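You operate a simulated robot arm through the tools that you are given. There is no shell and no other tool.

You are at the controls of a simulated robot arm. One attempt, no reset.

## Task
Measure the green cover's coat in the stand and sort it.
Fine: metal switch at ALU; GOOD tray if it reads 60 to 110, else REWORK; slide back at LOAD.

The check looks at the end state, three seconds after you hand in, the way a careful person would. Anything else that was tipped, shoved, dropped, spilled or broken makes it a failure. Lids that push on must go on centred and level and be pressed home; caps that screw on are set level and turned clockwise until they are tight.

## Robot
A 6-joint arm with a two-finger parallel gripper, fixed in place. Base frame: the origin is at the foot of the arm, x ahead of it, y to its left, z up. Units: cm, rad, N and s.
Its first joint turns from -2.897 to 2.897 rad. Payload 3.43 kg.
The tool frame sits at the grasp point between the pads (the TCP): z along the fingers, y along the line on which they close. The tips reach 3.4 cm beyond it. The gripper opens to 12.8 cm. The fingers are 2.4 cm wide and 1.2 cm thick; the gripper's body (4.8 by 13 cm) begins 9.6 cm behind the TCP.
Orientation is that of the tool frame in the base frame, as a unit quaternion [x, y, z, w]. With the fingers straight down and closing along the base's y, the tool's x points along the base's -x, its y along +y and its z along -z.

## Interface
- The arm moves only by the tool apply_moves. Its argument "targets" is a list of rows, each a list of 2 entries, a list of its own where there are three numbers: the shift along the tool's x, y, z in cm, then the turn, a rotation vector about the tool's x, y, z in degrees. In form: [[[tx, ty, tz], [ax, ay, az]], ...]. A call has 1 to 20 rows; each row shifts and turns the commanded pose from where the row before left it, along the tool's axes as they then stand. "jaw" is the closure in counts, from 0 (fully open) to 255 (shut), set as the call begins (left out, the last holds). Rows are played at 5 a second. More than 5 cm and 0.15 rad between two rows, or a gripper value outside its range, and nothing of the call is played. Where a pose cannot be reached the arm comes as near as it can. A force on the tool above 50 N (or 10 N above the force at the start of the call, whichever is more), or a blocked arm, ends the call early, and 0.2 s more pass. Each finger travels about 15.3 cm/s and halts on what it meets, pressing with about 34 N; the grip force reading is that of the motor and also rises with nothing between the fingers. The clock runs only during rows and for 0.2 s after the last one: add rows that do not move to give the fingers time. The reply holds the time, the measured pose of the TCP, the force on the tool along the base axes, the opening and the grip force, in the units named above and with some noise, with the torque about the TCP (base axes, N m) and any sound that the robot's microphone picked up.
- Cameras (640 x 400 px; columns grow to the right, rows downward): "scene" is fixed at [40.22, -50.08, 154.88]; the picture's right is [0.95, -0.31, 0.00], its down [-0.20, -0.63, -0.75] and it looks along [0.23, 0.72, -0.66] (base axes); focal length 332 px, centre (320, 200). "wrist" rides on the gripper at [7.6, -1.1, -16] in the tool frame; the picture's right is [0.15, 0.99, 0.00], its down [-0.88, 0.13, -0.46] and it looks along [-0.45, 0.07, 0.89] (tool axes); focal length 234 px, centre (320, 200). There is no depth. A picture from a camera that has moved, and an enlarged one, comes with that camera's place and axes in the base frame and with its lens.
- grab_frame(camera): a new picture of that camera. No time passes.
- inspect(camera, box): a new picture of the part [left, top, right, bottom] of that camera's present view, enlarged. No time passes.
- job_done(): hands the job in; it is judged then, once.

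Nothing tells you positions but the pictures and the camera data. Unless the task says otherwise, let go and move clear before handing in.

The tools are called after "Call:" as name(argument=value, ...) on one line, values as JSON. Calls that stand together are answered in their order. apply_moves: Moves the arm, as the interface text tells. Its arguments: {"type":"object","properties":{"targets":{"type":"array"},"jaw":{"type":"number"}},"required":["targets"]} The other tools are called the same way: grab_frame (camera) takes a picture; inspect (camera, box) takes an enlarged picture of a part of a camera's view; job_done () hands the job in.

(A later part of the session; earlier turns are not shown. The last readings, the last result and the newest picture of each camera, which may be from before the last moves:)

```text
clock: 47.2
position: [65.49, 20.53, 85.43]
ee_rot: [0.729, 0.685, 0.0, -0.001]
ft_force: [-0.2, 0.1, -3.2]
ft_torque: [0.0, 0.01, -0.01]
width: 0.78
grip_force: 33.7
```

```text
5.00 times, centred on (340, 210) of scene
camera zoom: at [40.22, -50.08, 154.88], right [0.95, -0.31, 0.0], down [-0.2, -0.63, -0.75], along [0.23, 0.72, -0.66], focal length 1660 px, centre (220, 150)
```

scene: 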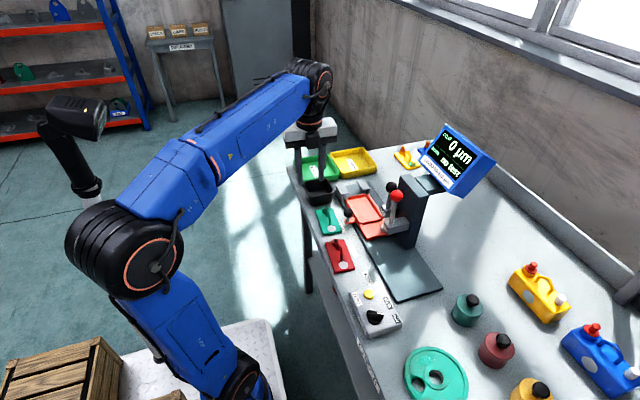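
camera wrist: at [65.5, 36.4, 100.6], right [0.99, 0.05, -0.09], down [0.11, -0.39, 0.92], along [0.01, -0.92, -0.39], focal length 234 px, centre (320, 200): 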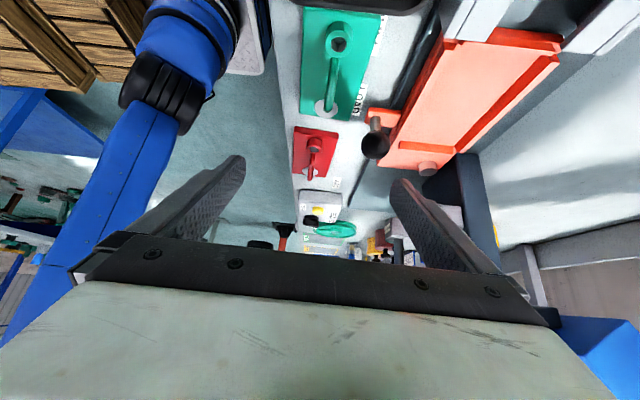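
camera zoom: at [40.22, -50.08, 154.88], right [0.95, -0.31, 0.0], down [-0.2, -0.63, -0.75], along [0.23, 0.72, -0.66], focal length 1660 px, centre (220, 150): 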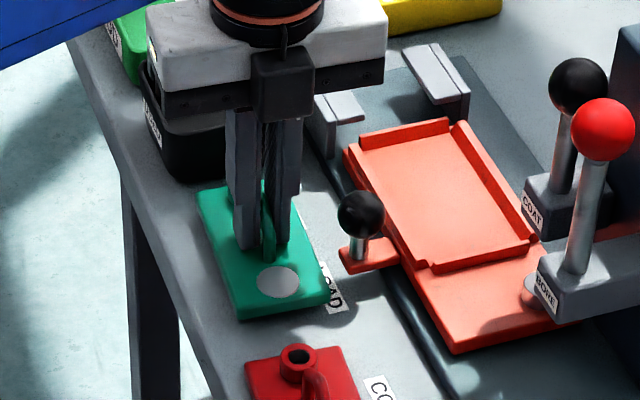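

The cover is held (about 3 N of weight) and level. I'll lift it steadily to clear the slide's knob.

Call:
apply_moves(targets=[[[0, 0, -0.4], [0, 0, 0]], [[0, 0, -0.6], [0, 0, 0]], [[0, 0, -0.8], [0, 0, 0]], [[0, 0, -0.8], [0, 0, 0]], [[0, 0, -0.8], [0, 0, 0]], [[0, 0, -0.8], [0, 0, 0]], [[0, 0, -0.8], [0, 0, 0]], [[0, 0, -0.8], [0, 0, 0]], [[0, 0, -0.8], [0, 0, 0]], [[0, 0, -0.8], [0, 0, 0]], [[0, 0, -0.8], [0, 0, 0]], [[0, 0, -0.8], [0, 0, 0]], [[0, 0, -0.6], [0, 0, 0]], [[0, 0, 0], [0, 0, 0]]])

Call:
grab_frame(camera="wrist")

Call:
inspect(camera="scene", box=[290, 150, 390, 250])

Call:
inspect(camera="wrist", box=[350, 60, 500, 240])

```text
clock: 50.2
position: [65.54, 20.24, 94.83]
ee_rot: [0.729, 0.684, 0.001, 0.0]
ft_force: [0.2, 0.0, -3.8]
ft_torque: [-0.03, 0.01, -0.03]
width: 0.76
grip_force: 34.4
```

```text
taken
camera wrist: at [64.97, 27.95, 110.86], right [1.0, 0.08, 0.0], down [0.08, -0.89, 0.45], along [0.04, -0.45, -0.89], focal length 234 px, centre (320, 200)
```

wrist: 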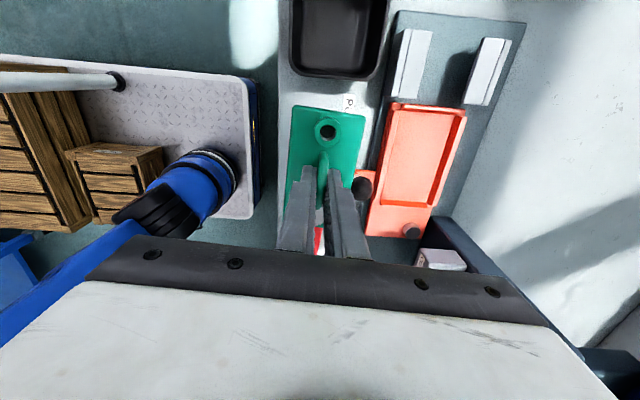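

```text
4.00 times, centred on (340, 200) of scene
camera zoom: at [40.22, -50.08, 154.88], right [0.95, -0.31, 0.0], down [-0.2, -0.63, -0.75], along [0.23, 0.72, -0.66], focal length 1328 px, centre (240, 200)
```

zoom: 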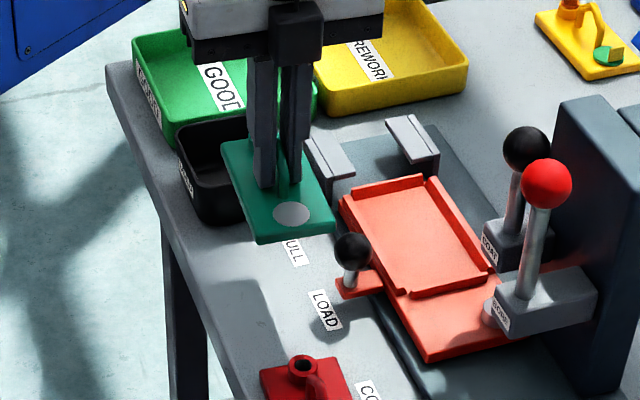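

```text
2.22 times, centred on (425, 150) of wrist
camera zoom: at [64.97, 27.95, 110.86], right [1.0, 0.08, 0.0], down [0.08, -0.89, 0.45], along [0.04, -0.45, -0.89], focal length 520 px, centre (87, 311)
```

zoom: 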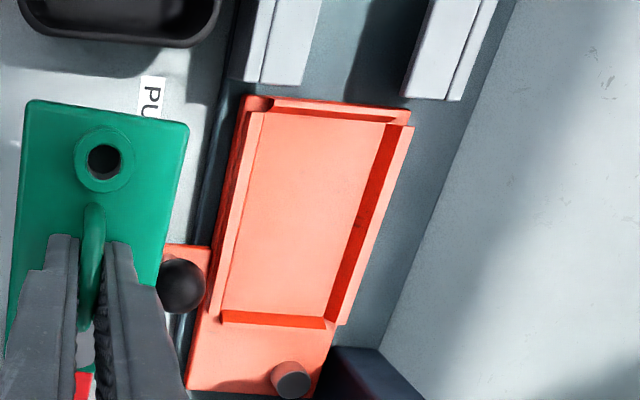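

The label under the cover reads PULL, and the tray pocket is about x 73.7–80.5, y 14.4–25.7. I'll align the cover and carry it over the tray.

Call:
apply_moves(targets=[[[0, 0, -0.3], [0, 0, -1.2]], [[0, 0, 0], [0, 0, -1.2]], [[0, 0, 0], [0, 0, -1.1]], [[0, 0.7, 0], [0, 0, 0]], [[0, 1.4, 0], [0, 0, 0]], [[0, 1.4, 0], [0, 0, 0]], [[0, 1.4, 0], [0, 0, 0]], [[0, 1.4, 0], [0, 0, 0]], [[-0.1, 1.4, 0], [0, 0, 0]], [[-0.1, 1.4, 0], [0, 0, 0]], [[-0.1, 1.4, 0], [0, 0, 0]], [[0, 0.9, 0], [0, 0, 0]], [[0, 0, 0], [0, 0, 0]]])

Call:
grab_frame(camera="wrist")

Call:
inspect(camera="wrist", box=[250, 80, 410, 240])

Call:
inspect(camera="scene", box=[310, 150, 410, 250])

```text
clock: 53.0
position: [77.02, 20.13, 95.21]
ee_rot: [0.708, 0.706, 0.001, 0.0]
ft_force: [-0.3, 1.0, -2.0]
ft_torque: [0.0, -0.03, 0.0]
width: 0.77
grip_force: 34.3
```

```text
taken
camera wrist: at [75.92, 27.69, 111.19], right [0.99, 0.15, 0.0], down [0.13, -0.88, 0.45], along [0.07, -0.45, -0.89], focal length 234 px, centre (320, 200)
```

wrist: 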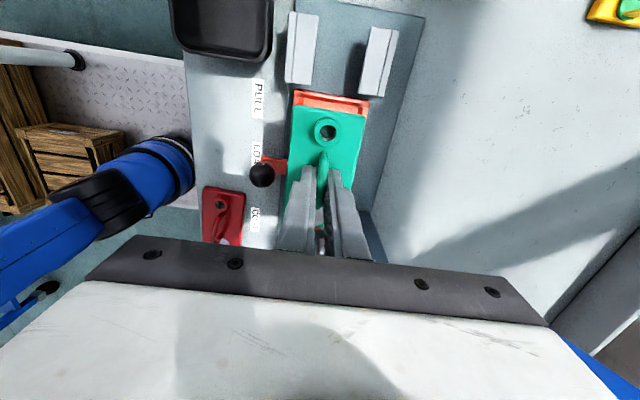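

```text
2.50 times, centred on (330, 160) of wrist
camera zoom: at [75.92, 27.69, 111.19], right [0.99, 0.15, 0.0], down [0.13, -0.88, 0.45], along [0.07, -0.45, -0.89], focal length 585 px, centre (295, 300)
```

zoom: 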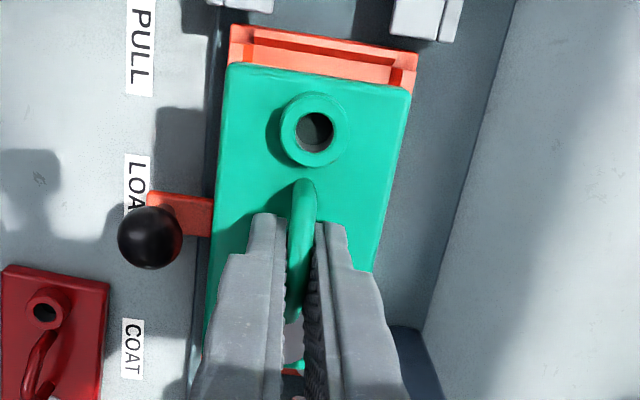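

```text
4.00 times, centred on (360, 200) of scene
camera zoom: at [40.22, -50.08, 154.88], right [0.95, -0.31, 0.0], down [-0.2, -0.63, -0.75], along [0.23, 0.72, -0.66], focal length 1328 px, centre (160, 200)
```

zoom: 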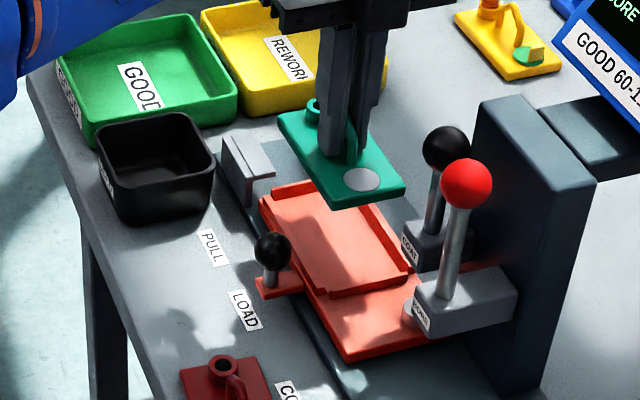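

The cover is over the pocket, nearly aligned (about 1° off). I'll correct and lower to just above the rims for a check.

Call:
apply_moves(targets=[[[0, 0, 0.8], [0, 0, 1.0]], [[0, 0, 1.0], [0, 0, 0]], [[0, 0, 1.0], [0, 0, 0]], [[0, 0, 1.0], [0, 0, 0]], [[0, 0, 0.9], [0, 0, 0]], [[0, 0, 0], [0, 0, 0]]])

Call:
inspect(camera="wrist", box=[250, 80, 410, 240])

Call:
inspect(camera="scene", box=[335, 175, 405, 235])

```text
clock: 54.4
position: [76.98, 19.85, 90.59]
ee_rot: [0.714, 0.7, 0.0, -0.001]
ft_force: [-1.1, -0.7, -2.6]
ft_torque: [-0.01, 0.0, -0.01]
width: 0.76
grip_force: 34.2
```

```text
2.50 times, centred on (330, 160) of wrist
camera zoom: at [75.92, 27.56, 106.51], right [0.99, 0.13, 0.0], down [0.11, -0.88, 0.45], along [0.06, -0.45, -0.89], focal length 585 px, centre (295, 300)
```

zoom: 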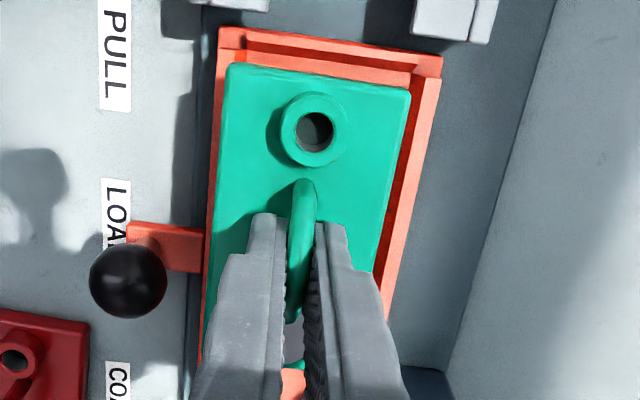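

```text
6.67 times, centred on (370, 205) of scene
camera zoom: at [40.22, -50.08, 154.88], right [0.95, -0.31, 0.0], down [-0.2, -0.63, -0.75], along [0.23, 0.72, -0.66], focal length 2213 px, centre (-13, 167)
```

zoom: 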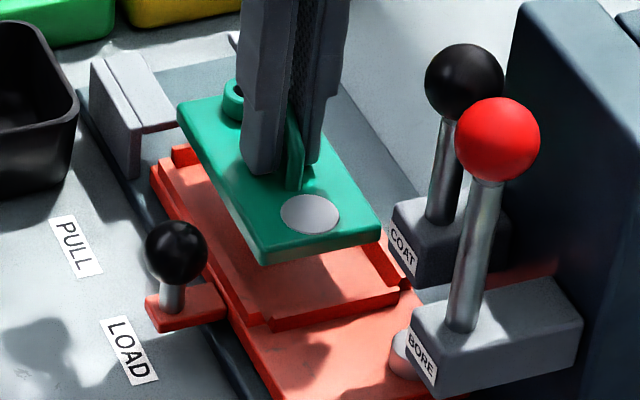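

Call:
inspect(camera="wrist", box=[285, 85, 385, 150])

Call:
inspect(camera="wrist", box=[285, 150, 385, 230])

```text
6.15 times, centred on (335, 118) of wrist
camera zoom: at [75.92, 27.56, 106.51], right [0.99, 0.13, 0.0], down [0.11, -0.88, 0.45], along [0.06, -0.45, -0.89], focal length 1441 px, centre (228, 708)
```

zoom: 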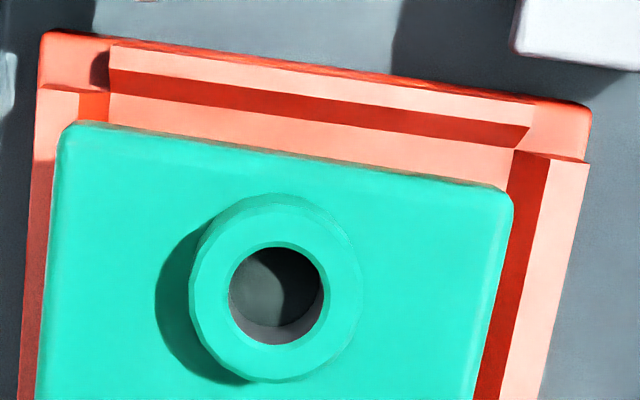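

```text
5.00 times, centred on (335, 190) of wrist
camera zoom: at [75.92, 27.56, 106.51], right [0.99, 0.13, 0.0], down [0.11, -0.88, 0.45], along [0.06, -0.45, -0.89], focal length 1171 px, centre (245, 250)
```

zoom: 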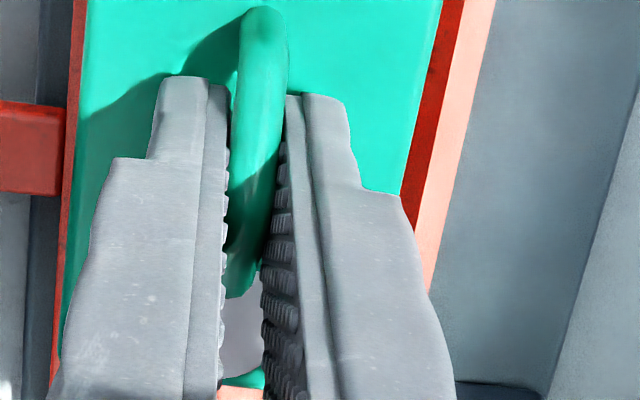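

The close-up shows chamfered rims; the pocket floor is centred about x≈77.5 while the cover is at 77.0. I'll shift 0.48 cm in x, trim the yaw by half a degree, and lower it into the pocket.

Call:
apply_moves(targets=[[[0, 0.24, 0], [0, 0, -0.5]], [[0, 0.24, 0], [0, 0, 0]], [[0, 0, 0.4], [0, 0, 0]], [[0, 0, 0.4], [0, 0, 0]], [[0, 0, 0.4], [0, 0, 0]], [[0, 0, 0.2], [0, 0, 0]], [[0, 0, 0], [0, 0, 0]]])

Call:
inspect(camera="wrist", box=[285, 85, 385, 150])

Call:
inspect(camera="scene", box=[335, 175, 405, 235])

```text
clock: 56.0
position: [77.46, 20.07, 89.13]
ee_rot: [0.711, 0.704, 0.001, 0.0]
ft_force: [0.2, -0.2, -2.3]
ft_torque: [-0.03, -0.02, -0.02]
width: 0.76
grip_force: 34.1
```

```text
6.15 times, centred on (335, 118) of wrist
camera zoom: at [76.39, 27.63, 105.09], right [0.99, 0.14, 0.0], down [0.12, -0.88, 0.45], along [0.06, -0.45, -0.89], focal length 1441 px, centre (228, 708)
```

zoom: 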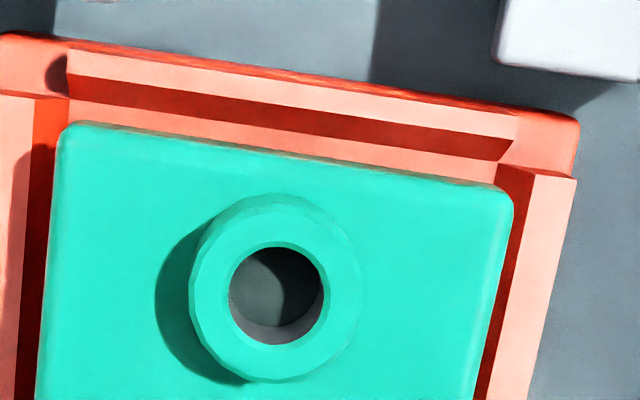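

```text
6.67 times, centred on (370, 205) of scene
camera zoom: at [40.22, -50.08, 154.88], right [0.95, -0.31, 0.0], down [-0.2, -0.63, -0.75], along [0.23, 0.72, -0.66], focal length 2213 px, centre (-13, 167)
```

zoom: 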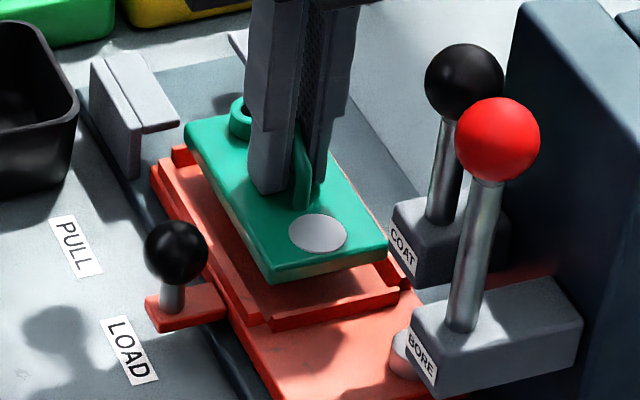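

Now the cover is centred within half a millimetre. Lowering into the pocket in small steps.

Call:
apply_moves(targets=[[[0, 0, 0.3], [0, 0, 0]], [[0, 0, 0.3], [0, 0, 0]], [[0, 0, 0.2], [0, 0, 0]], [[0, 0, 0.2], [0, 0, 0]], [[0, 0, 0], [0, 0, 0]]])

Call:
inspect(camera="wrist", box=[285, 85, 385, 150])

Call:
inspect(camera="scene", box=[335, 175, 405, 235])

```text
clock: 57.2
position: [77.46, 20.0, 88.19]
ee_rot: [0.711, 0.704, 0.001, -0.001]
ft_force: [-0.3, 0.3, -2.7]
ft_torque: [-0.02, -0.02, 0.05]
width: 0.79
grip_force: 33.9
```

```text
6.15 times, centred on (335, 118) of wrist
camera zoom: at [76.37, 27.6, 104.14], right [0.99, 0.14, 0.0], down [0.12, -0.88, 0.45], along [0.06, -0.45, -0.89], focal length 1441 px, centre (228, 708)
```

zoom: 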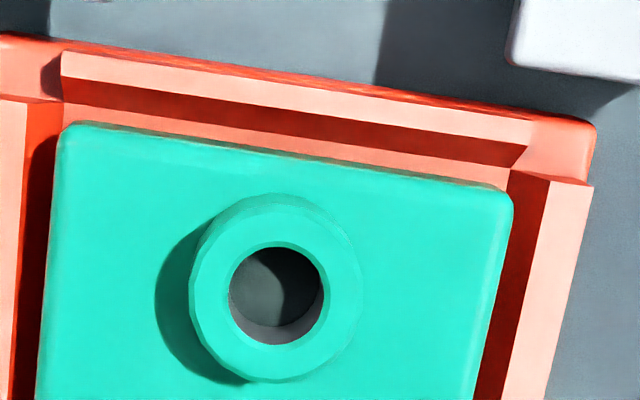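

```text
6.67 times, centred on (370, 205) of scene
camera zoom: at [40.22, -50.08, 154.88], right [0.95, -0.31, 0.0], down [-0.2, -0.63, -0.75], along [0.23, 0.72, -0.66], focal length 2213 px, centre (-13, 167)
```

zoom: 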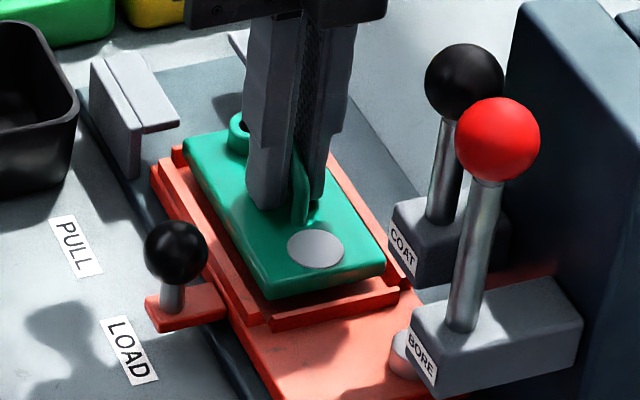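

Call:
apply_moves(targets=[[[0, 0, 0.2], [0, 0, 0]], [[0, 0, 0.2], [0, 0, 0]], [[0, 0, 0.2], [0, 0, 0]], [[0, 0, 0], [0, 0, 0]]])

Call:
inspect(camera="wrist", box=[285, 85, 385, 150])

Call:
inspect(camera="scene", box=[335, 175, 405, 235])

```text
clock: 58.2
position: [77.46, 20.01, 87.56]
ee_rot: [0.71, 0.704, 0.001, 0.0]
ft_force: [-0.5, 0.1, -2.4]
ft_torque: [-0.03, -0.01, 0.0]
width: 0.78
grip_force: 34.1
```

```text
6.15 times, centred on (335, 118) of wrist
camera zoom: at [76.4, 27.67, 103.52], right [0.99, 0.14, 0.0], down [0.12, -0.88, 0.45], along [0.06, -0.45, -0.89], focal length 1441 px, centre (228, 708)
```

zoom: 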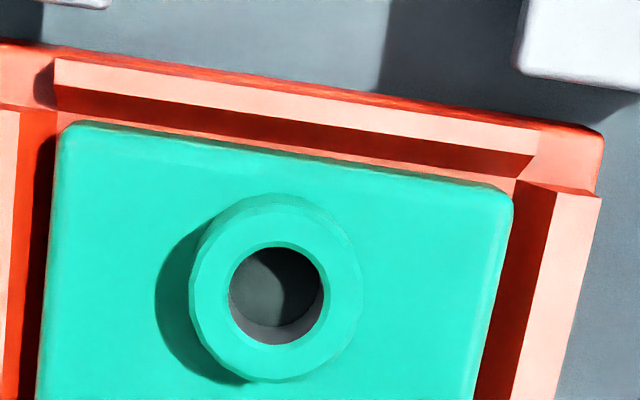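

```text
6.67 times, centred on (370, 205) of scene
camera zoom: at [40.22, -50.08, 154.88], right [0.95, -0.31, 0.0], down [-0.2, -0.63, -0.75], along [0.23, 0.72, -0.66], focal length 2213 px, centre (-13, 167)
```

zoom: 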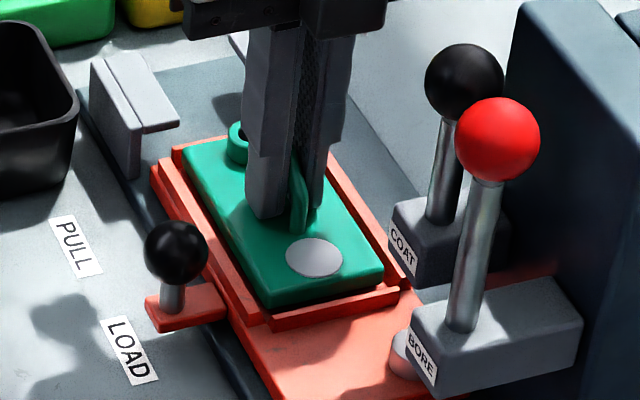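

Nearly in; still hanging free. A few more small steps down until it rests.

Call:
apply_moves(targets=[[[0, 0, 0.15], [0, 0, 0]], [[0, 0, 0.15], [0, 0, 0]], [[0, 0, 0.15], [0, 0, 0]], [[0, 0, 0], [0, 0, 0]]])

Call:
inspect(camera="scene", box=[335, 175, 405, 235])

```text
clock: 59.2
position: [77.39, 20.0, 87.16]
ee_rot: [0.711, 0.703, 0.001, -0.001]
ft_force: [4.0, -1.9, 10.7]
ft_torque: [-0.42, -0.01, 0.05]
width: 0.74
grip_force: 34.1
```

```text
6.67 times, centred on (370, 205) of scene
camera zoom: at [40.22, -50.08, 154.88], right [0.95, -0.31, 0.0], down [-0.2, -0.63, -0.75], along [0.23, 0.72, -0.66], focal length 2213 px, centre (-13, 167)
```

zoom: 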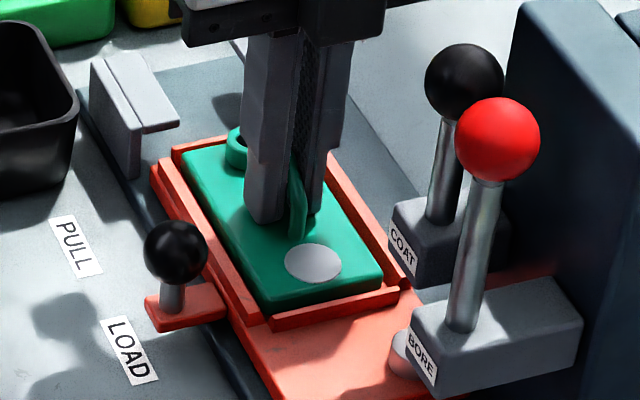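

The cover has settled in the pocket (contact force felt). Releasing and rising to check the seating.

Call:
apply_moves(targets=[[[0, 0, 0], [0, 0, 0]], [[0, 0, 0], [0, 0, 0]], [[0, 0, 0], [0, 0, 0]]], jaw=200)

Call:
apply_moves(targets=[[[0, 0, -0.5], [0, 0, 0]], [[0, 0, -1.5], [0, 0, 0]], [[0, 0, -3], [0, 0, 0]], [[0, 0, -3], [0, 0, 0]], [[0, 0, 0], [0, 0, 0]]])

Call:
grab_frame(camera="wrist")

Call:
inspect(camera="wrist", box=[270, 80, 390, 220])

Call:
inspect(camera="scene", box=[335, 175, 405, 235])

```text
clock: 60.0
position: [77.42, 20.07, 87.25]
ee_rot: [0.711, 0.703, 0.002, 0.0]
ft_force: [8.3, 0.3, 18.1]
ft_torque: [-0.08, -0.1, 0.06]
width: 2.38
grip_force: 0.1
```

```text
clock: 61.2
position: [77.27, 20.23, 95.01]
ee_rot: [0.711, 0.703, 0.001, -0.001]
ft_force: [0.1, 0.0, -0.3]
ft_torque: [-0.03, 0.02, 0.01]
width: 2.77
grip_force: 0.0
```

```text
taken
camera wrist: at [76.34, 27.88, 111.05], right [0.99, 0.14, 0.0], down [0.12, -0.88, 0.45], along [0.06, -0.45, -0.89], focal length 234 px, centre (320, 200)
```

wrist: 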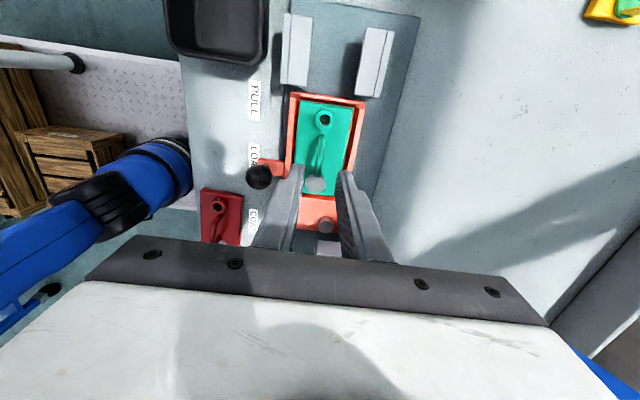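

```text
2.86 times, centred on (330, 150) of wrist
camera zoom: at [76.34, 27.88, 111.05], right [0.99, 0.14, 0.0], down [0.12, -0.88, 0.45], along [0.06, -0.45, -0.89], focal length 669 px, centre (291, 343)
```

zoom: 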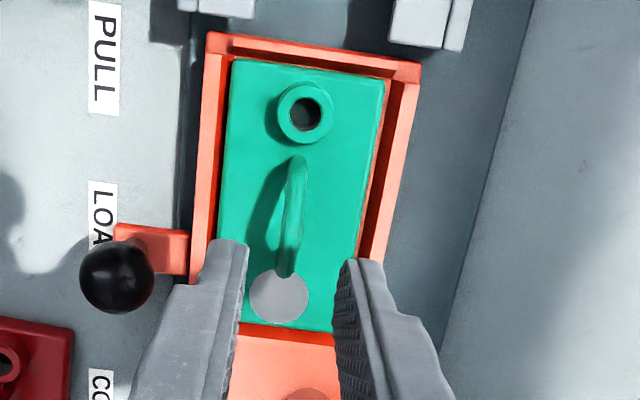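

```text
6.67 times, centred on (370, 205) of scene
camera zoom: at [40.22, -50.08, 154.88], right [0.95, -0.31, 0.0], down [-0.2, -0.63, -0.75], along [0.23, 0.72, -0.66], focal length 2213 px, centre (-13, 167)
```

zoom: 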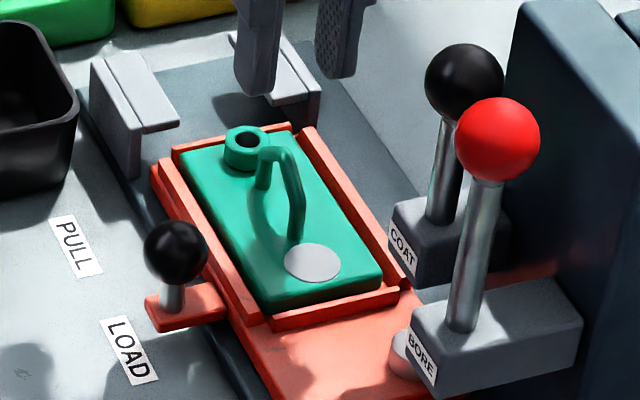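

Call:
inspect(camera="scene", box=[350, 190, 395, 230])

Call:
inspect(camera="wrist", box=[280, 85, 380, 145])

Call:
inspect(camera="wrist", box=[280, 150, 380, 230])

```text
10.00 times, centred on (372, 210) of scene
camera zoom: at [40.22, -50.08, 154.88], right [0.95, -0.31, 0.0], down [-0.2, -0.63, -0.75], along [0.23, 0.72, -0.66], focal length 3320 px, centre (-205, 100)
```

zoom: 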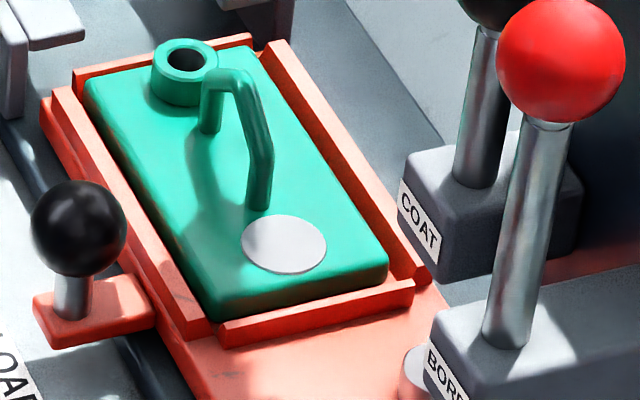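

```text
6.40 times, centred on (330, 115) of wrist
camera zoom: at [76.34, 27.88, 111.05], right [0.99, 0.14, 0.0], down [0.12, -0.88, 0.45], along [0.06, -0.45, -0.89], focal length 1499 px, centre (256, 744)
```

zoom: 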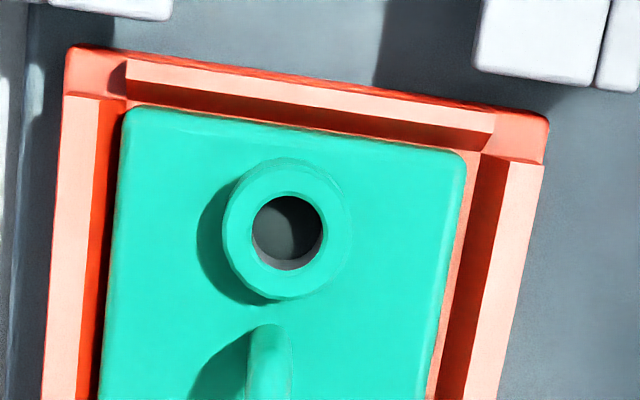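

```text
5.00 times, centred on (330, 190) of wrist
camera zoom: at [76.34, 27.88, 111.05], right [0.99, 0.14, 0.0], down [0.12, -0.88, 0.45], along [0.06, -0.45, -0.89], focal length 1171 px, centre (270, 250)
```

zoom: 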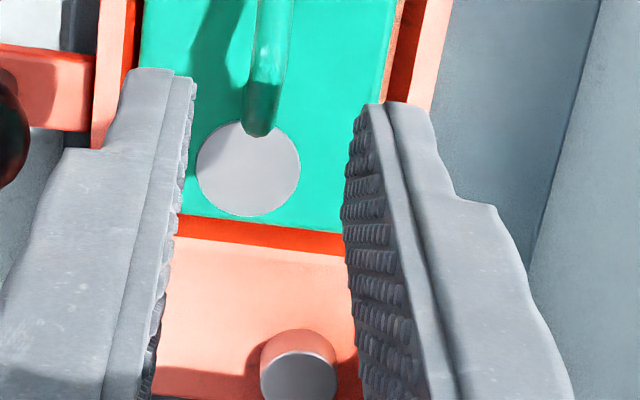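

The cover sits flat in the pocket. Next I'll turn the gripper back so it closes along y, and grip the slide's black knob to move it to COAT.

Call:
apply_moves(targets=[[[0, 0, -2], [0, 0, -8.24]], [[0, 0, 0], [0, 0, -8.24]], [[0, 0, 0], [0, 0, -8.24]], [[0, 0, 0], [0, 0, -8.24]], [[0, 0, 0], [0, 0, -8.24]], [[0, 0, 0], [0, 0, -8.24]], [[0, 0, 0], [0, 0, -8.24]], [[0, 0, 0], [0, 0, -8.24]], [[0, 0, 0], [0, 0, -8.24]], [[0, 0, 0], [0, 0, -8.24]], [[0, 0, 0], [0, 0, -8.24]], [[3.15, -1.5, 0], [0, 0, 0]], [[3.15, -1.5, 0], [0, 0, 0]], [[0, 0, 0], [0, 0, 0]]], jaw=150)

Call:
grab_frame(camera="wrist")

Call:
inspect(camera="wrist", box=[260, 120, 380, 210])

```text
clock: 64.2
position: [71.16, 16.98, 97.03]
ee_rot: [-0.001, 1.0, 0.001, 0.001]
ft_force: [0.2, 0.7, -0.3]
ft_torque: [-0.02, -0.01, 0.03]
width: 5.29
grip_force: 0.0
```

```text
taken
camera wrist: at [63.57, 15.92, 113.05], right [-0.15, 0.99, 0.0], down [0.88, 0.13, 0.46], along [0.45, 0.07, -0.89], focal length 234 px, centre (320, 200)
```

wrist: 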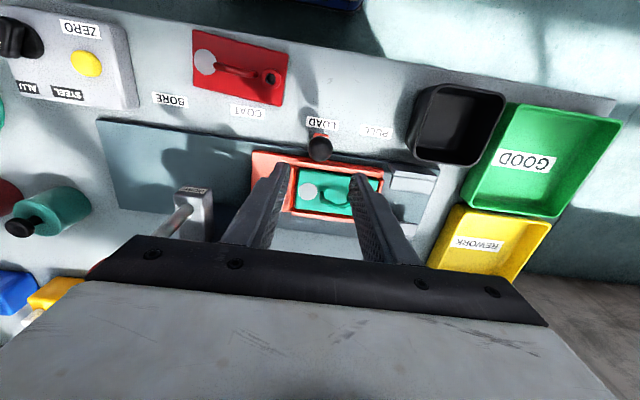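

```text
4.44 times, centred on (320, 165) of wrist
camera zoom: at [63.57, 15.92, 113.05], right [-0.15, 0.99, 0.0], down [0.88, 0.13, 0.46], along [0.45, 0.07, -0.89], focal length 1041 px, centre (320, 356)
```

zoom: 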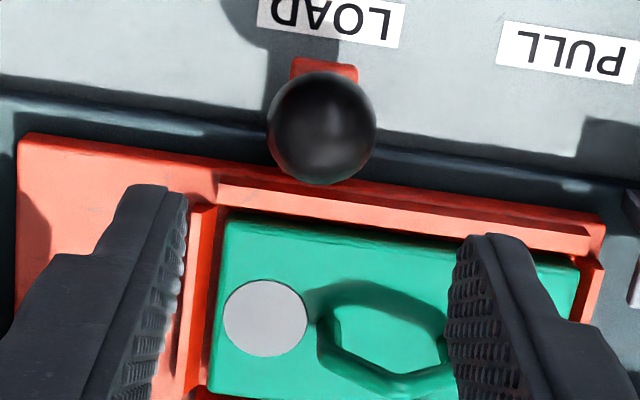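

The slide knob is at (70.8, 17.07), right beside LOAD. Descending around it and gripping.

Call:
apply_moves(targets=[[[0.36, 0.09, 2.5], [0, 0, 0]], [[0, 0, 3.5], [0, 0, 0]], [[0, 0, 2.5], [0, 0, 0]], [[0, 0, 1.8], [0, 0, 0]], [[0, 0, 0], [0, 0, 0]]])

Call:
inspect(camera="wrist", box=[260, 130, 380, 220])

Call:
inspect(camera="scene", box=[320, 180, 400, 240])

```text
clock: 65.4
position: [70.92, 17.16, 86.92]
ee_rot: [-0.001, 1.0, 0.0, 0.0]
ft_force: [0.0, -0.2, -1.0]
ft_torque: [0.02, 0.02, 0.02]
width: 5.26
grip_force: 0.0
```

```text
4.44 times, centred on (320, 175) of wrist
camera zoom: at [63.31, 16.07, 102.87], right [-0.15, 0.99, 0.0], down [0.88, 0.13, 0.46], along [0.45, 0.07, -0.89], focal length 1041 px, centre (320, 311)
```

zoom: 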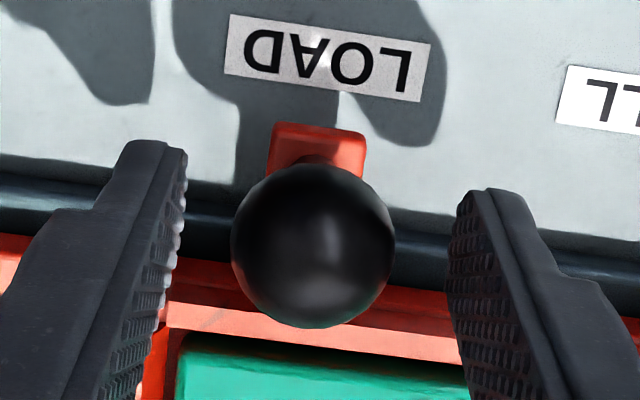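

```text
6.67 times, centred on (360, 210) of scene
camera zoom: at [40.22, -50.08, 154.88], right [0.95, -0.31, 0.0], down [-0.2, -0.63, -0.75], along [0.23, 0.72, -0.66], focal length 2213 px, centre (53, 133)
```

zoom: 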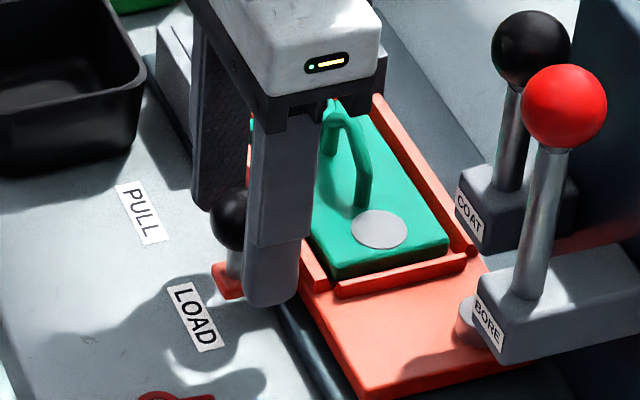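

Call:
apply_moves(targets=[[[0, 0, 0.3], [0, 0, 0]], [[0, 0, 0], [0, 0, 0]], [[0, 0, 0], [0, 0, 0]], [[0, 0, 0], [0, 0, 0]]], jaw=225)

Call:
inspect(camera="wrist", box=[260, 130, 380, 220])

```text
clock: 66.4
position: [70.87, 17.03, 86.66]
ee_rot: [-0.001, 1.0, 0.001, 0.001]
ft_force: [6.3, -2.2, 31.9]
ft_torque: [0.01, -0.13, 0.01]
width: 2.93
grip_force: 44.6
```

```text
4.44 times, centred on (320, 175) of wrist
camera zoom: at [63.24, 16.02, 102.56], right [-0.15, 0.99, 0.0], down [0.88, 0.13, 0.46], along [0.45, 0.07, -0.89], focal length 1041 px, centre (320, 311)
```

zoom: 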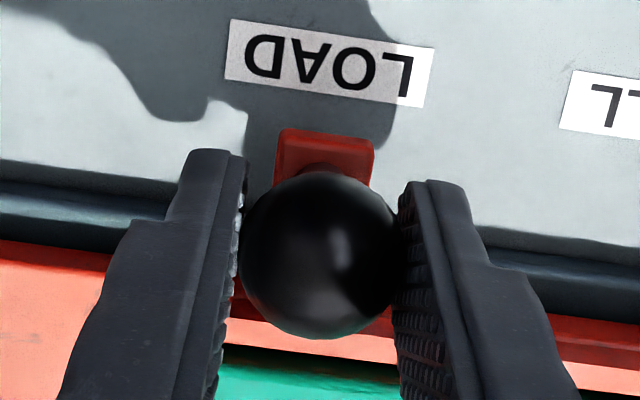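

There's some vertical load; I'll ease up 0.2 cm and re-read before sliding.

Call:
apply_moves(targets=[[[0, 0, -0.15], [0, 0, 0]], [[0, 0, 0], [0, 0, 0]]])

Call:
inspect(camera="scene", box=[330, 185, 380, 235])

```text
clock: 67.0
position: [70.87, 17.21, 86.59]
ee_rot: [-0.001, 1.0, 0.001, 0.0]
ft_force: [9.8, -3.5, 16.0]
ft_torque: [-0.09, -0.73, 0.02]
width: 2.94
grip_force: 45.3
```

```text
8.00 times, centred on (355, 210) of scene
camera zoom: at [40.22, -50.08, 154.88], right [0.95, -0.31, 0.0], down [-0.2, -0.63, -0.75], along [0.23, 0.72, -0.66], focal length 2656 px, centre (40, 120)
```

zoom: 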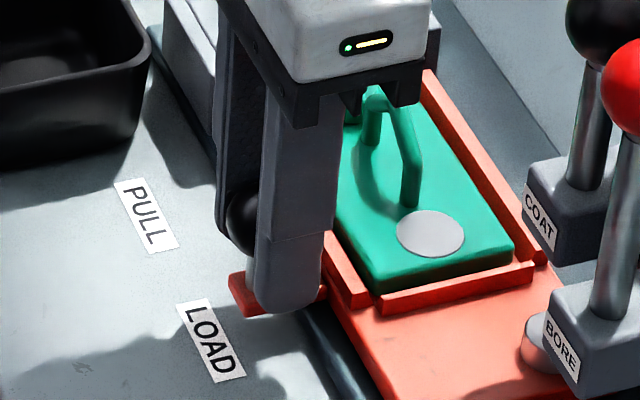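

Gripped well. Now I'll slide toward COAT slowly.

Call:
apply_moves(targets=[[[0, -0.4, -0.08], [0, 0, 0]], [[0, -0.5, 0], [0, 0, 0]], [[0, -0.5, 0], [0, 0, 0]], [[0, -0.5, 0], [0, 0, 0]], [[0, 0, 0], [0, 0, 0]]])

Call:
inspect(camera="scene", box=[320, 180, 420, 260])

```text
clock: 68.2
position: [70.79, 15.2, 86.7]
ee_rot: [-0.001, 1.0, 0.001, -0.001]
ft_force: [10.2, 0.0, -6.6]
ft_torque: [-0.01, -0.34, 0.05]
width: 2.95
grip_force: 45.4
```

```text
5.00 times, centred on (370, 220) of scene
camera zoom: at [40.22, -50.08, 154.88], right [0.95, -0.31, 0.0], down [-0.2, -0.63, -0.75], along [0.23, 0.72, -0.66], focal length 1660 px, centre (70, 100)
```

zoom: 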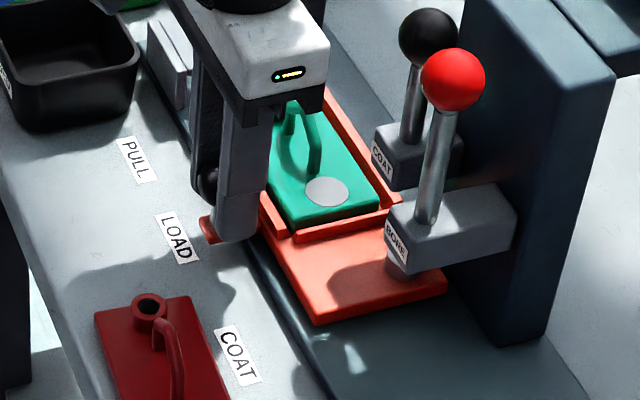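

Sliding smoothly. Continuing to COAT.

Call:
apply_moves(targets=[[[0, -0.6, 0], [0, 0, 0]], [[0, -0.6, 0], [0, 0, 0]], [[0, -0.6, 0], [0, 0, 0]], [[0, -0.6, 0], [0, 0, 0]], [[0, -0.6, 0], [0, 0, 0]], [[0, -0.6, 0], [0, 0, 0]], [[0, -0.6, 0], [0, 0, 0]], [[0, -0.6, 0], [0, 0, 0]], [[0, -0.6, 0], [0, 0, 0]], [[0, -0.6, 0], [0, 0, 0]], [[0, -0.6, 0], [0, 0, 0]], [[0, 0, 0], [0, 0, 0]]])

Call:
inspect(camera="scene", box=[320, 180, 420, 260])

Call:
grab_frame(camera="wrist")

```text
clock: 70.8
position: [70.83, 8.66, 86.53]
ee_rot: [-0.001, 1.0, 0.0, -0.001]
ft_force: [5.3, -0.7, -21.7]
ft_torque: [0.05, 0.6, 0.03]
width: 2.92
grip_force: 45.1
```

```text
5.00 times, centred on (370, 220) of scene
camera zoom: at [40.22, -50.08, 154.88], right [0.95, -0.31, 0.0], down [-0.2, -0.63, -0.75], along [0.23, 0.72, -0.66], focal length 1660 px, centre (70, 100)
```

zoom: 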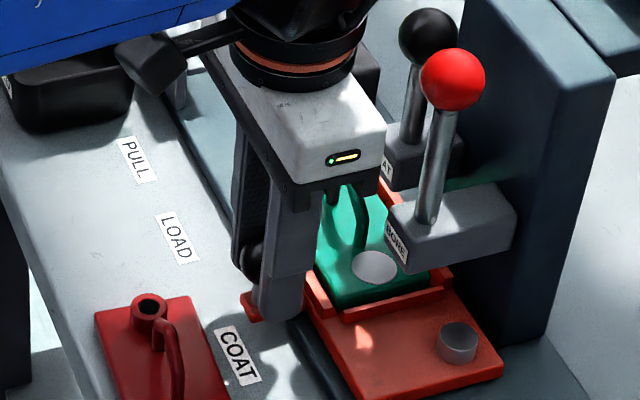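

```text
taken
camera wrist: at [63.27, 7.53, 102.59], right [-0.15, 0.99, 0.0], down [0.88, 0.13, 0.46], along [0.45, 0.07, -0.89], focal length 234 px, centre (320, 200)
```

wrist: 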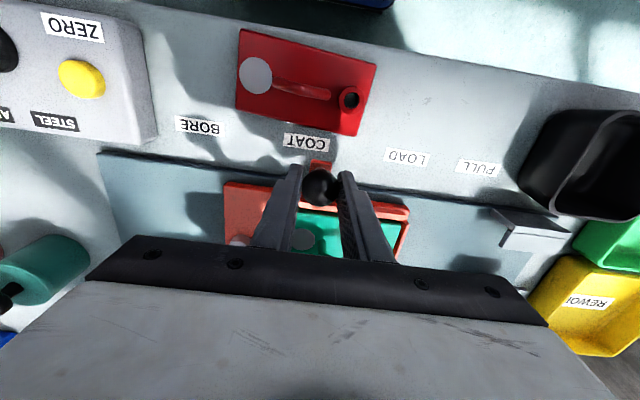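

Call:
apply_moves(targets=[[[0, -0.5, 0.06], [0, 0, 0]], [[0, -0.5, 0], [0, 0, 0]], [[0, -0.5, 0], [0, 0, 0]], [[0, 0, 0], [0, 0, 0]]])

Call:
inspect(camera="wrist", box=[260, 120, 380, 210])

Call:
inspect(camera="scene", box=[320, 180, 420, 260])

```text
clock: 71.8
position: [70.81, 7.07, 86.67]
ee_rot: [-0.001, 1.0, 0.001, 0.0]
ft_force: [3.6, -1.7, 0.2]
ft_torque: [0.01, 0.42, -0.01]
width: 2.95
grip_force: 45.1
```

```text
4.44 times, centred on (320, 165) of wrist
camera zoom: at [63.22, 5.97, 102.58], right [-0.15, 0.99, 0.0], down [0.88, 0.13, 0.46], along [0.45, 0.07, -0.89], focal length 1041 px, centre (320, 356)
```

zoom: 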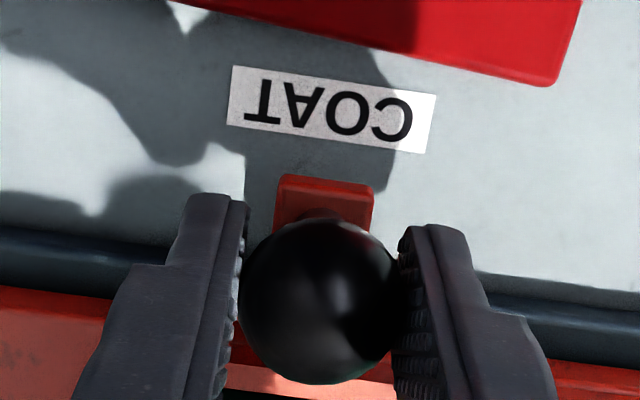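

```text
5.00 times, centred on (370, 220) of scene
camera zoom: at [40.22, -50.08, 154.88], right [0.95, -0.31, 0.0], down [-0.2, -0.63, -0.75], along [0.23, 0.72, -0.66], focal length 1660 px, centre (70, 100)
```

zoom: 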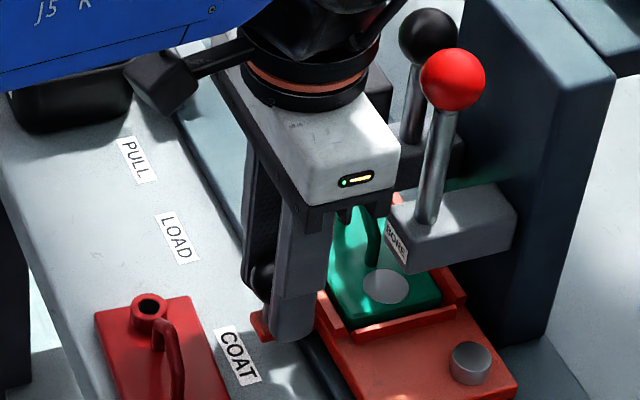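

The slide is at COAT with the same alignment as it had at LOAD. I'll let go, rise, and go to the COAT lever.

Call:
apply_moves(targets=[[[0, 0, 0], [0, 0, 0]], [[0, 0, 0], [0, 0, 0]], [[0, 0, -2], [0, 0, 0]], [[0, 0, -4], [0, 0, 0]], [[0, 0, -4], [0, 0, 0]], [[0, 0, -4], [0, 0, 0]], [[0, 0, -4.5], [0, 0, 0]], [[0, 0, 0], [0, 0, 0]]], jaw=150)

Call:
grab_frame(camera="wrist")

Call:
inspect(camera="wrist", box=[230, 100, 410, 240])

Call:
inspect(camera="scene", box=[330, 180, 430, 260])

```text
clock: 73.6
position: [70.86, 7.07, 105.09]
ee_rot: [-0.001, 1.0, 0.0, 0.001]
ft_force: [-0.1, 0.0, 0.5]
ft_torque: [-0.03, -0.01, -0.02]
width: 5.27
grip_force: 0.1
```

```text
taken
camera wrist: at [63.31, 6.07, 121.09], right [-0.15, 0.99, 0.0], down [0.88, 0.13, 0.46], along [0.45, 0.07, -0.89], focal length 234 px, centre (320, 200)
```

wrist: 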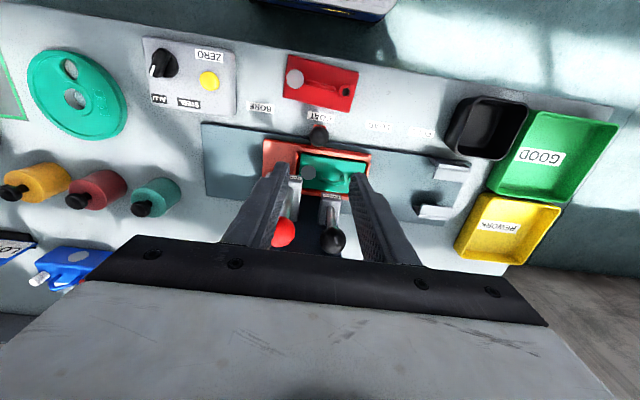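

```text
2.86 times, centred on (320, 170) of wrist
camera zoom: at [63.31, 6.07, 121.09], right [-0.15, 0.99, 0.0], down [0.88, 0.13, 0.46], along [0.45, 0.07, -0.89], focal length 669 px, centre (320, 286)
```

zoom: 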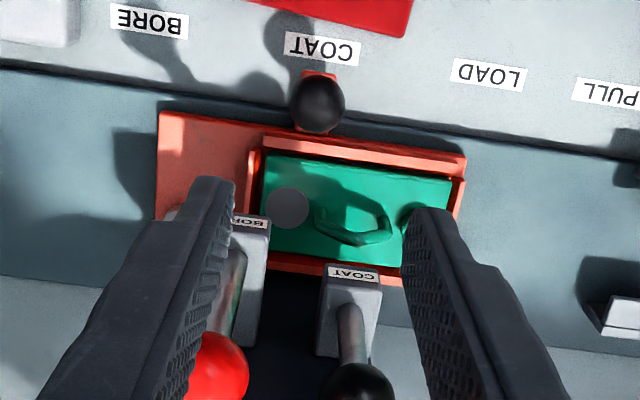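

```text
5.00 times, centred on (380, 220) of scene
camera zoom: at [40.22, -50.08, 154.88], right [0.95, -0.31, 0.0], down [-0.2, -0.63, -0.75], along [0.23, 0.72, -0.66], focal length 1660 px, centre (20, 100)
```

zoom: 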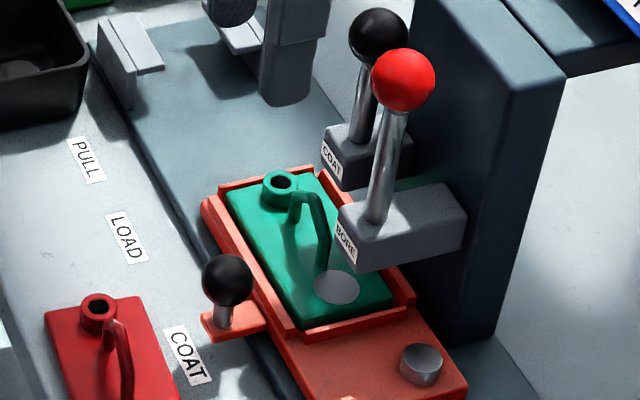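

The slide holds at COAT and the probe sits over the green plate beside the handle. Moving above the COAT ball with closed fingers.

Call:
apply_moves(targets=[[[0, 0, -4], [0, 0, 0]], [[-3.05, 1.02, 0], [0, 0, 0]], [[-3.05, 1.02, 0], [0, 0, 0]], [[-3.05, 1.02, 0], [0, 0, 0]], [[0, 0, 0], [0, 0, 0]]], jaw=255)

Call:
apply_moves(targets=[[[0, 0, 3], [0, 0, 0]], [[0, 0, 2], [0, 0, 0]], [[0, 0, 1], [0, 0, 0]], [[0, 0, 1], [0, 0, 0]], [[0, 0, 0], [0, 0, 0]]])

Call:
inspect(camera="wrist", box=[220, 100, 420, 240])

Call:
inspect(camera="scene", box=[370, 170, 430, 240])

```text
clock: 74.8
position: [79.93, 10.32, 109.34]
ee_rot: [-0.001, 1.0, 0.001, 0.0]
ft_force: [-0.4, 0.1, 0.1]
ft_torque: [0.02, -0.02, -0.01]
width: 0.0
grip_force: 33.1
```

```text
clock: 76.0
position: [80.05, 10.21, 102.27]
ee_rot: [0.0, 1.0, 0.001, 0.001]
ft_force: [0.7, -0.2, 3.5]
ft_torque: [-0.06, 0.01, -0.01]
width: 0.03
grip_force: 32.9
```

```text
2.86 times, centred on (320, 170) of wrist
camera zoom: at [72.38, 9.13, 118.2], right [-0.15, 0.99, 0.0], down [0.88, 0.13, 0.46], along [0.45, 0.07, -0.89], focal length 669 px, centre (320, 286)
```

zoom: 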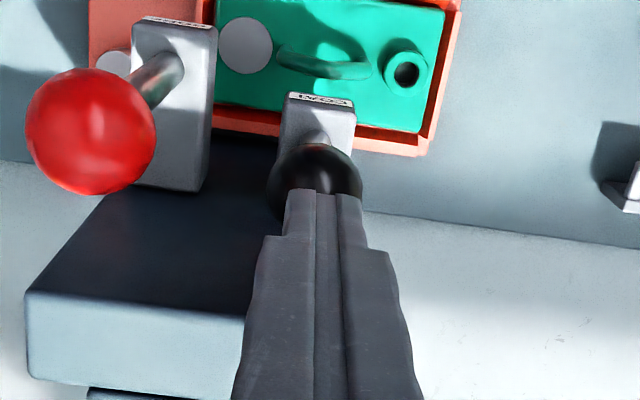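

```text
5.71 times, centred on (400, 205) of scene
camera zoom: at [40.22, -50.08, 154.88], right [0.95, -0.31, 0.0], down [-0.2, -0.63, -0.75], along [0.23, 0.72, -0.66], focal length 1897 px, centre (-137, 171)
```

zoom: 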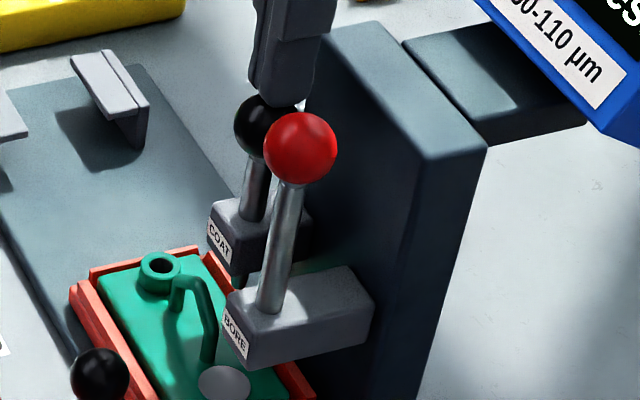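

Pressing the probe down onto the cover.

Call:
apply_moves(targets=[[[0, 0, 0.4], [0, 0, 0]], [[0, 0, 0.4], [0, 0, 0]], [[0, 0, 0.4], [0, 0, 0]], [[0, 0, 0.4], [0, 0, 0]], [[0, 0, 0.3], [0, 0, 0]], [[0, 0, 0.2], [0, 0, 0]], [[0, 0, 0.2], [0, 0, 0]], [[0, 0, 0.2], [0, 0, 0]], [[0, 0, 0.2], [0, 0, 0]], [[0, 0, 0], [0, 0, 0]]])

Call:
inspect(camera="scene", box=[370, 170, 430, 240])

Call:
inspect(camera="scene", box=[410, 120, 500, 210])

```text
clock: 78.2
position: [79.97, 10.15, 99.48]
ee_rot: [-0.001, 1.0, 0.0, 0.0]
ft_force: [-0.3, 1.6, 4.4]
ft_torque: [0.06, 0.05, 0.02]
width: 0.0
grip_force: 32.9
```

```text
5.71 times, centred on (400, 205) of scene
camera zoom: at [40.22, -50.08, 154.88], right [0.95, -0.31, 0.0], down [-0.2, -0.63, -0.75], along [0.23, 0.72, -0.66], focal length 1897 px, centre (-137, 171)
```

zoom: 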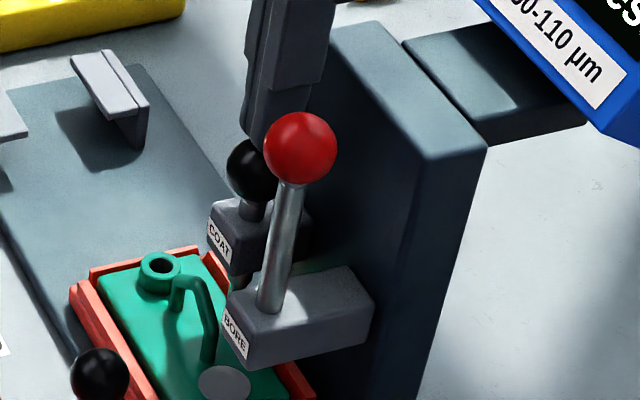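

```text
4.44 times, centred on (455, 165) of scene
camera zoom: at [40.22, -50.08, 154.88], right [0.95, -0.31, 0.0], down [-0.2, -0.63, -0.75], along [0.23, 0.72, -0.66], focal length 1475 px, centre (-280, 356)
```

zoom: 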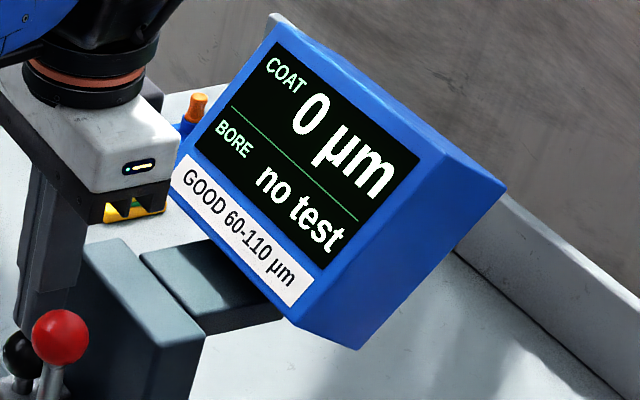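

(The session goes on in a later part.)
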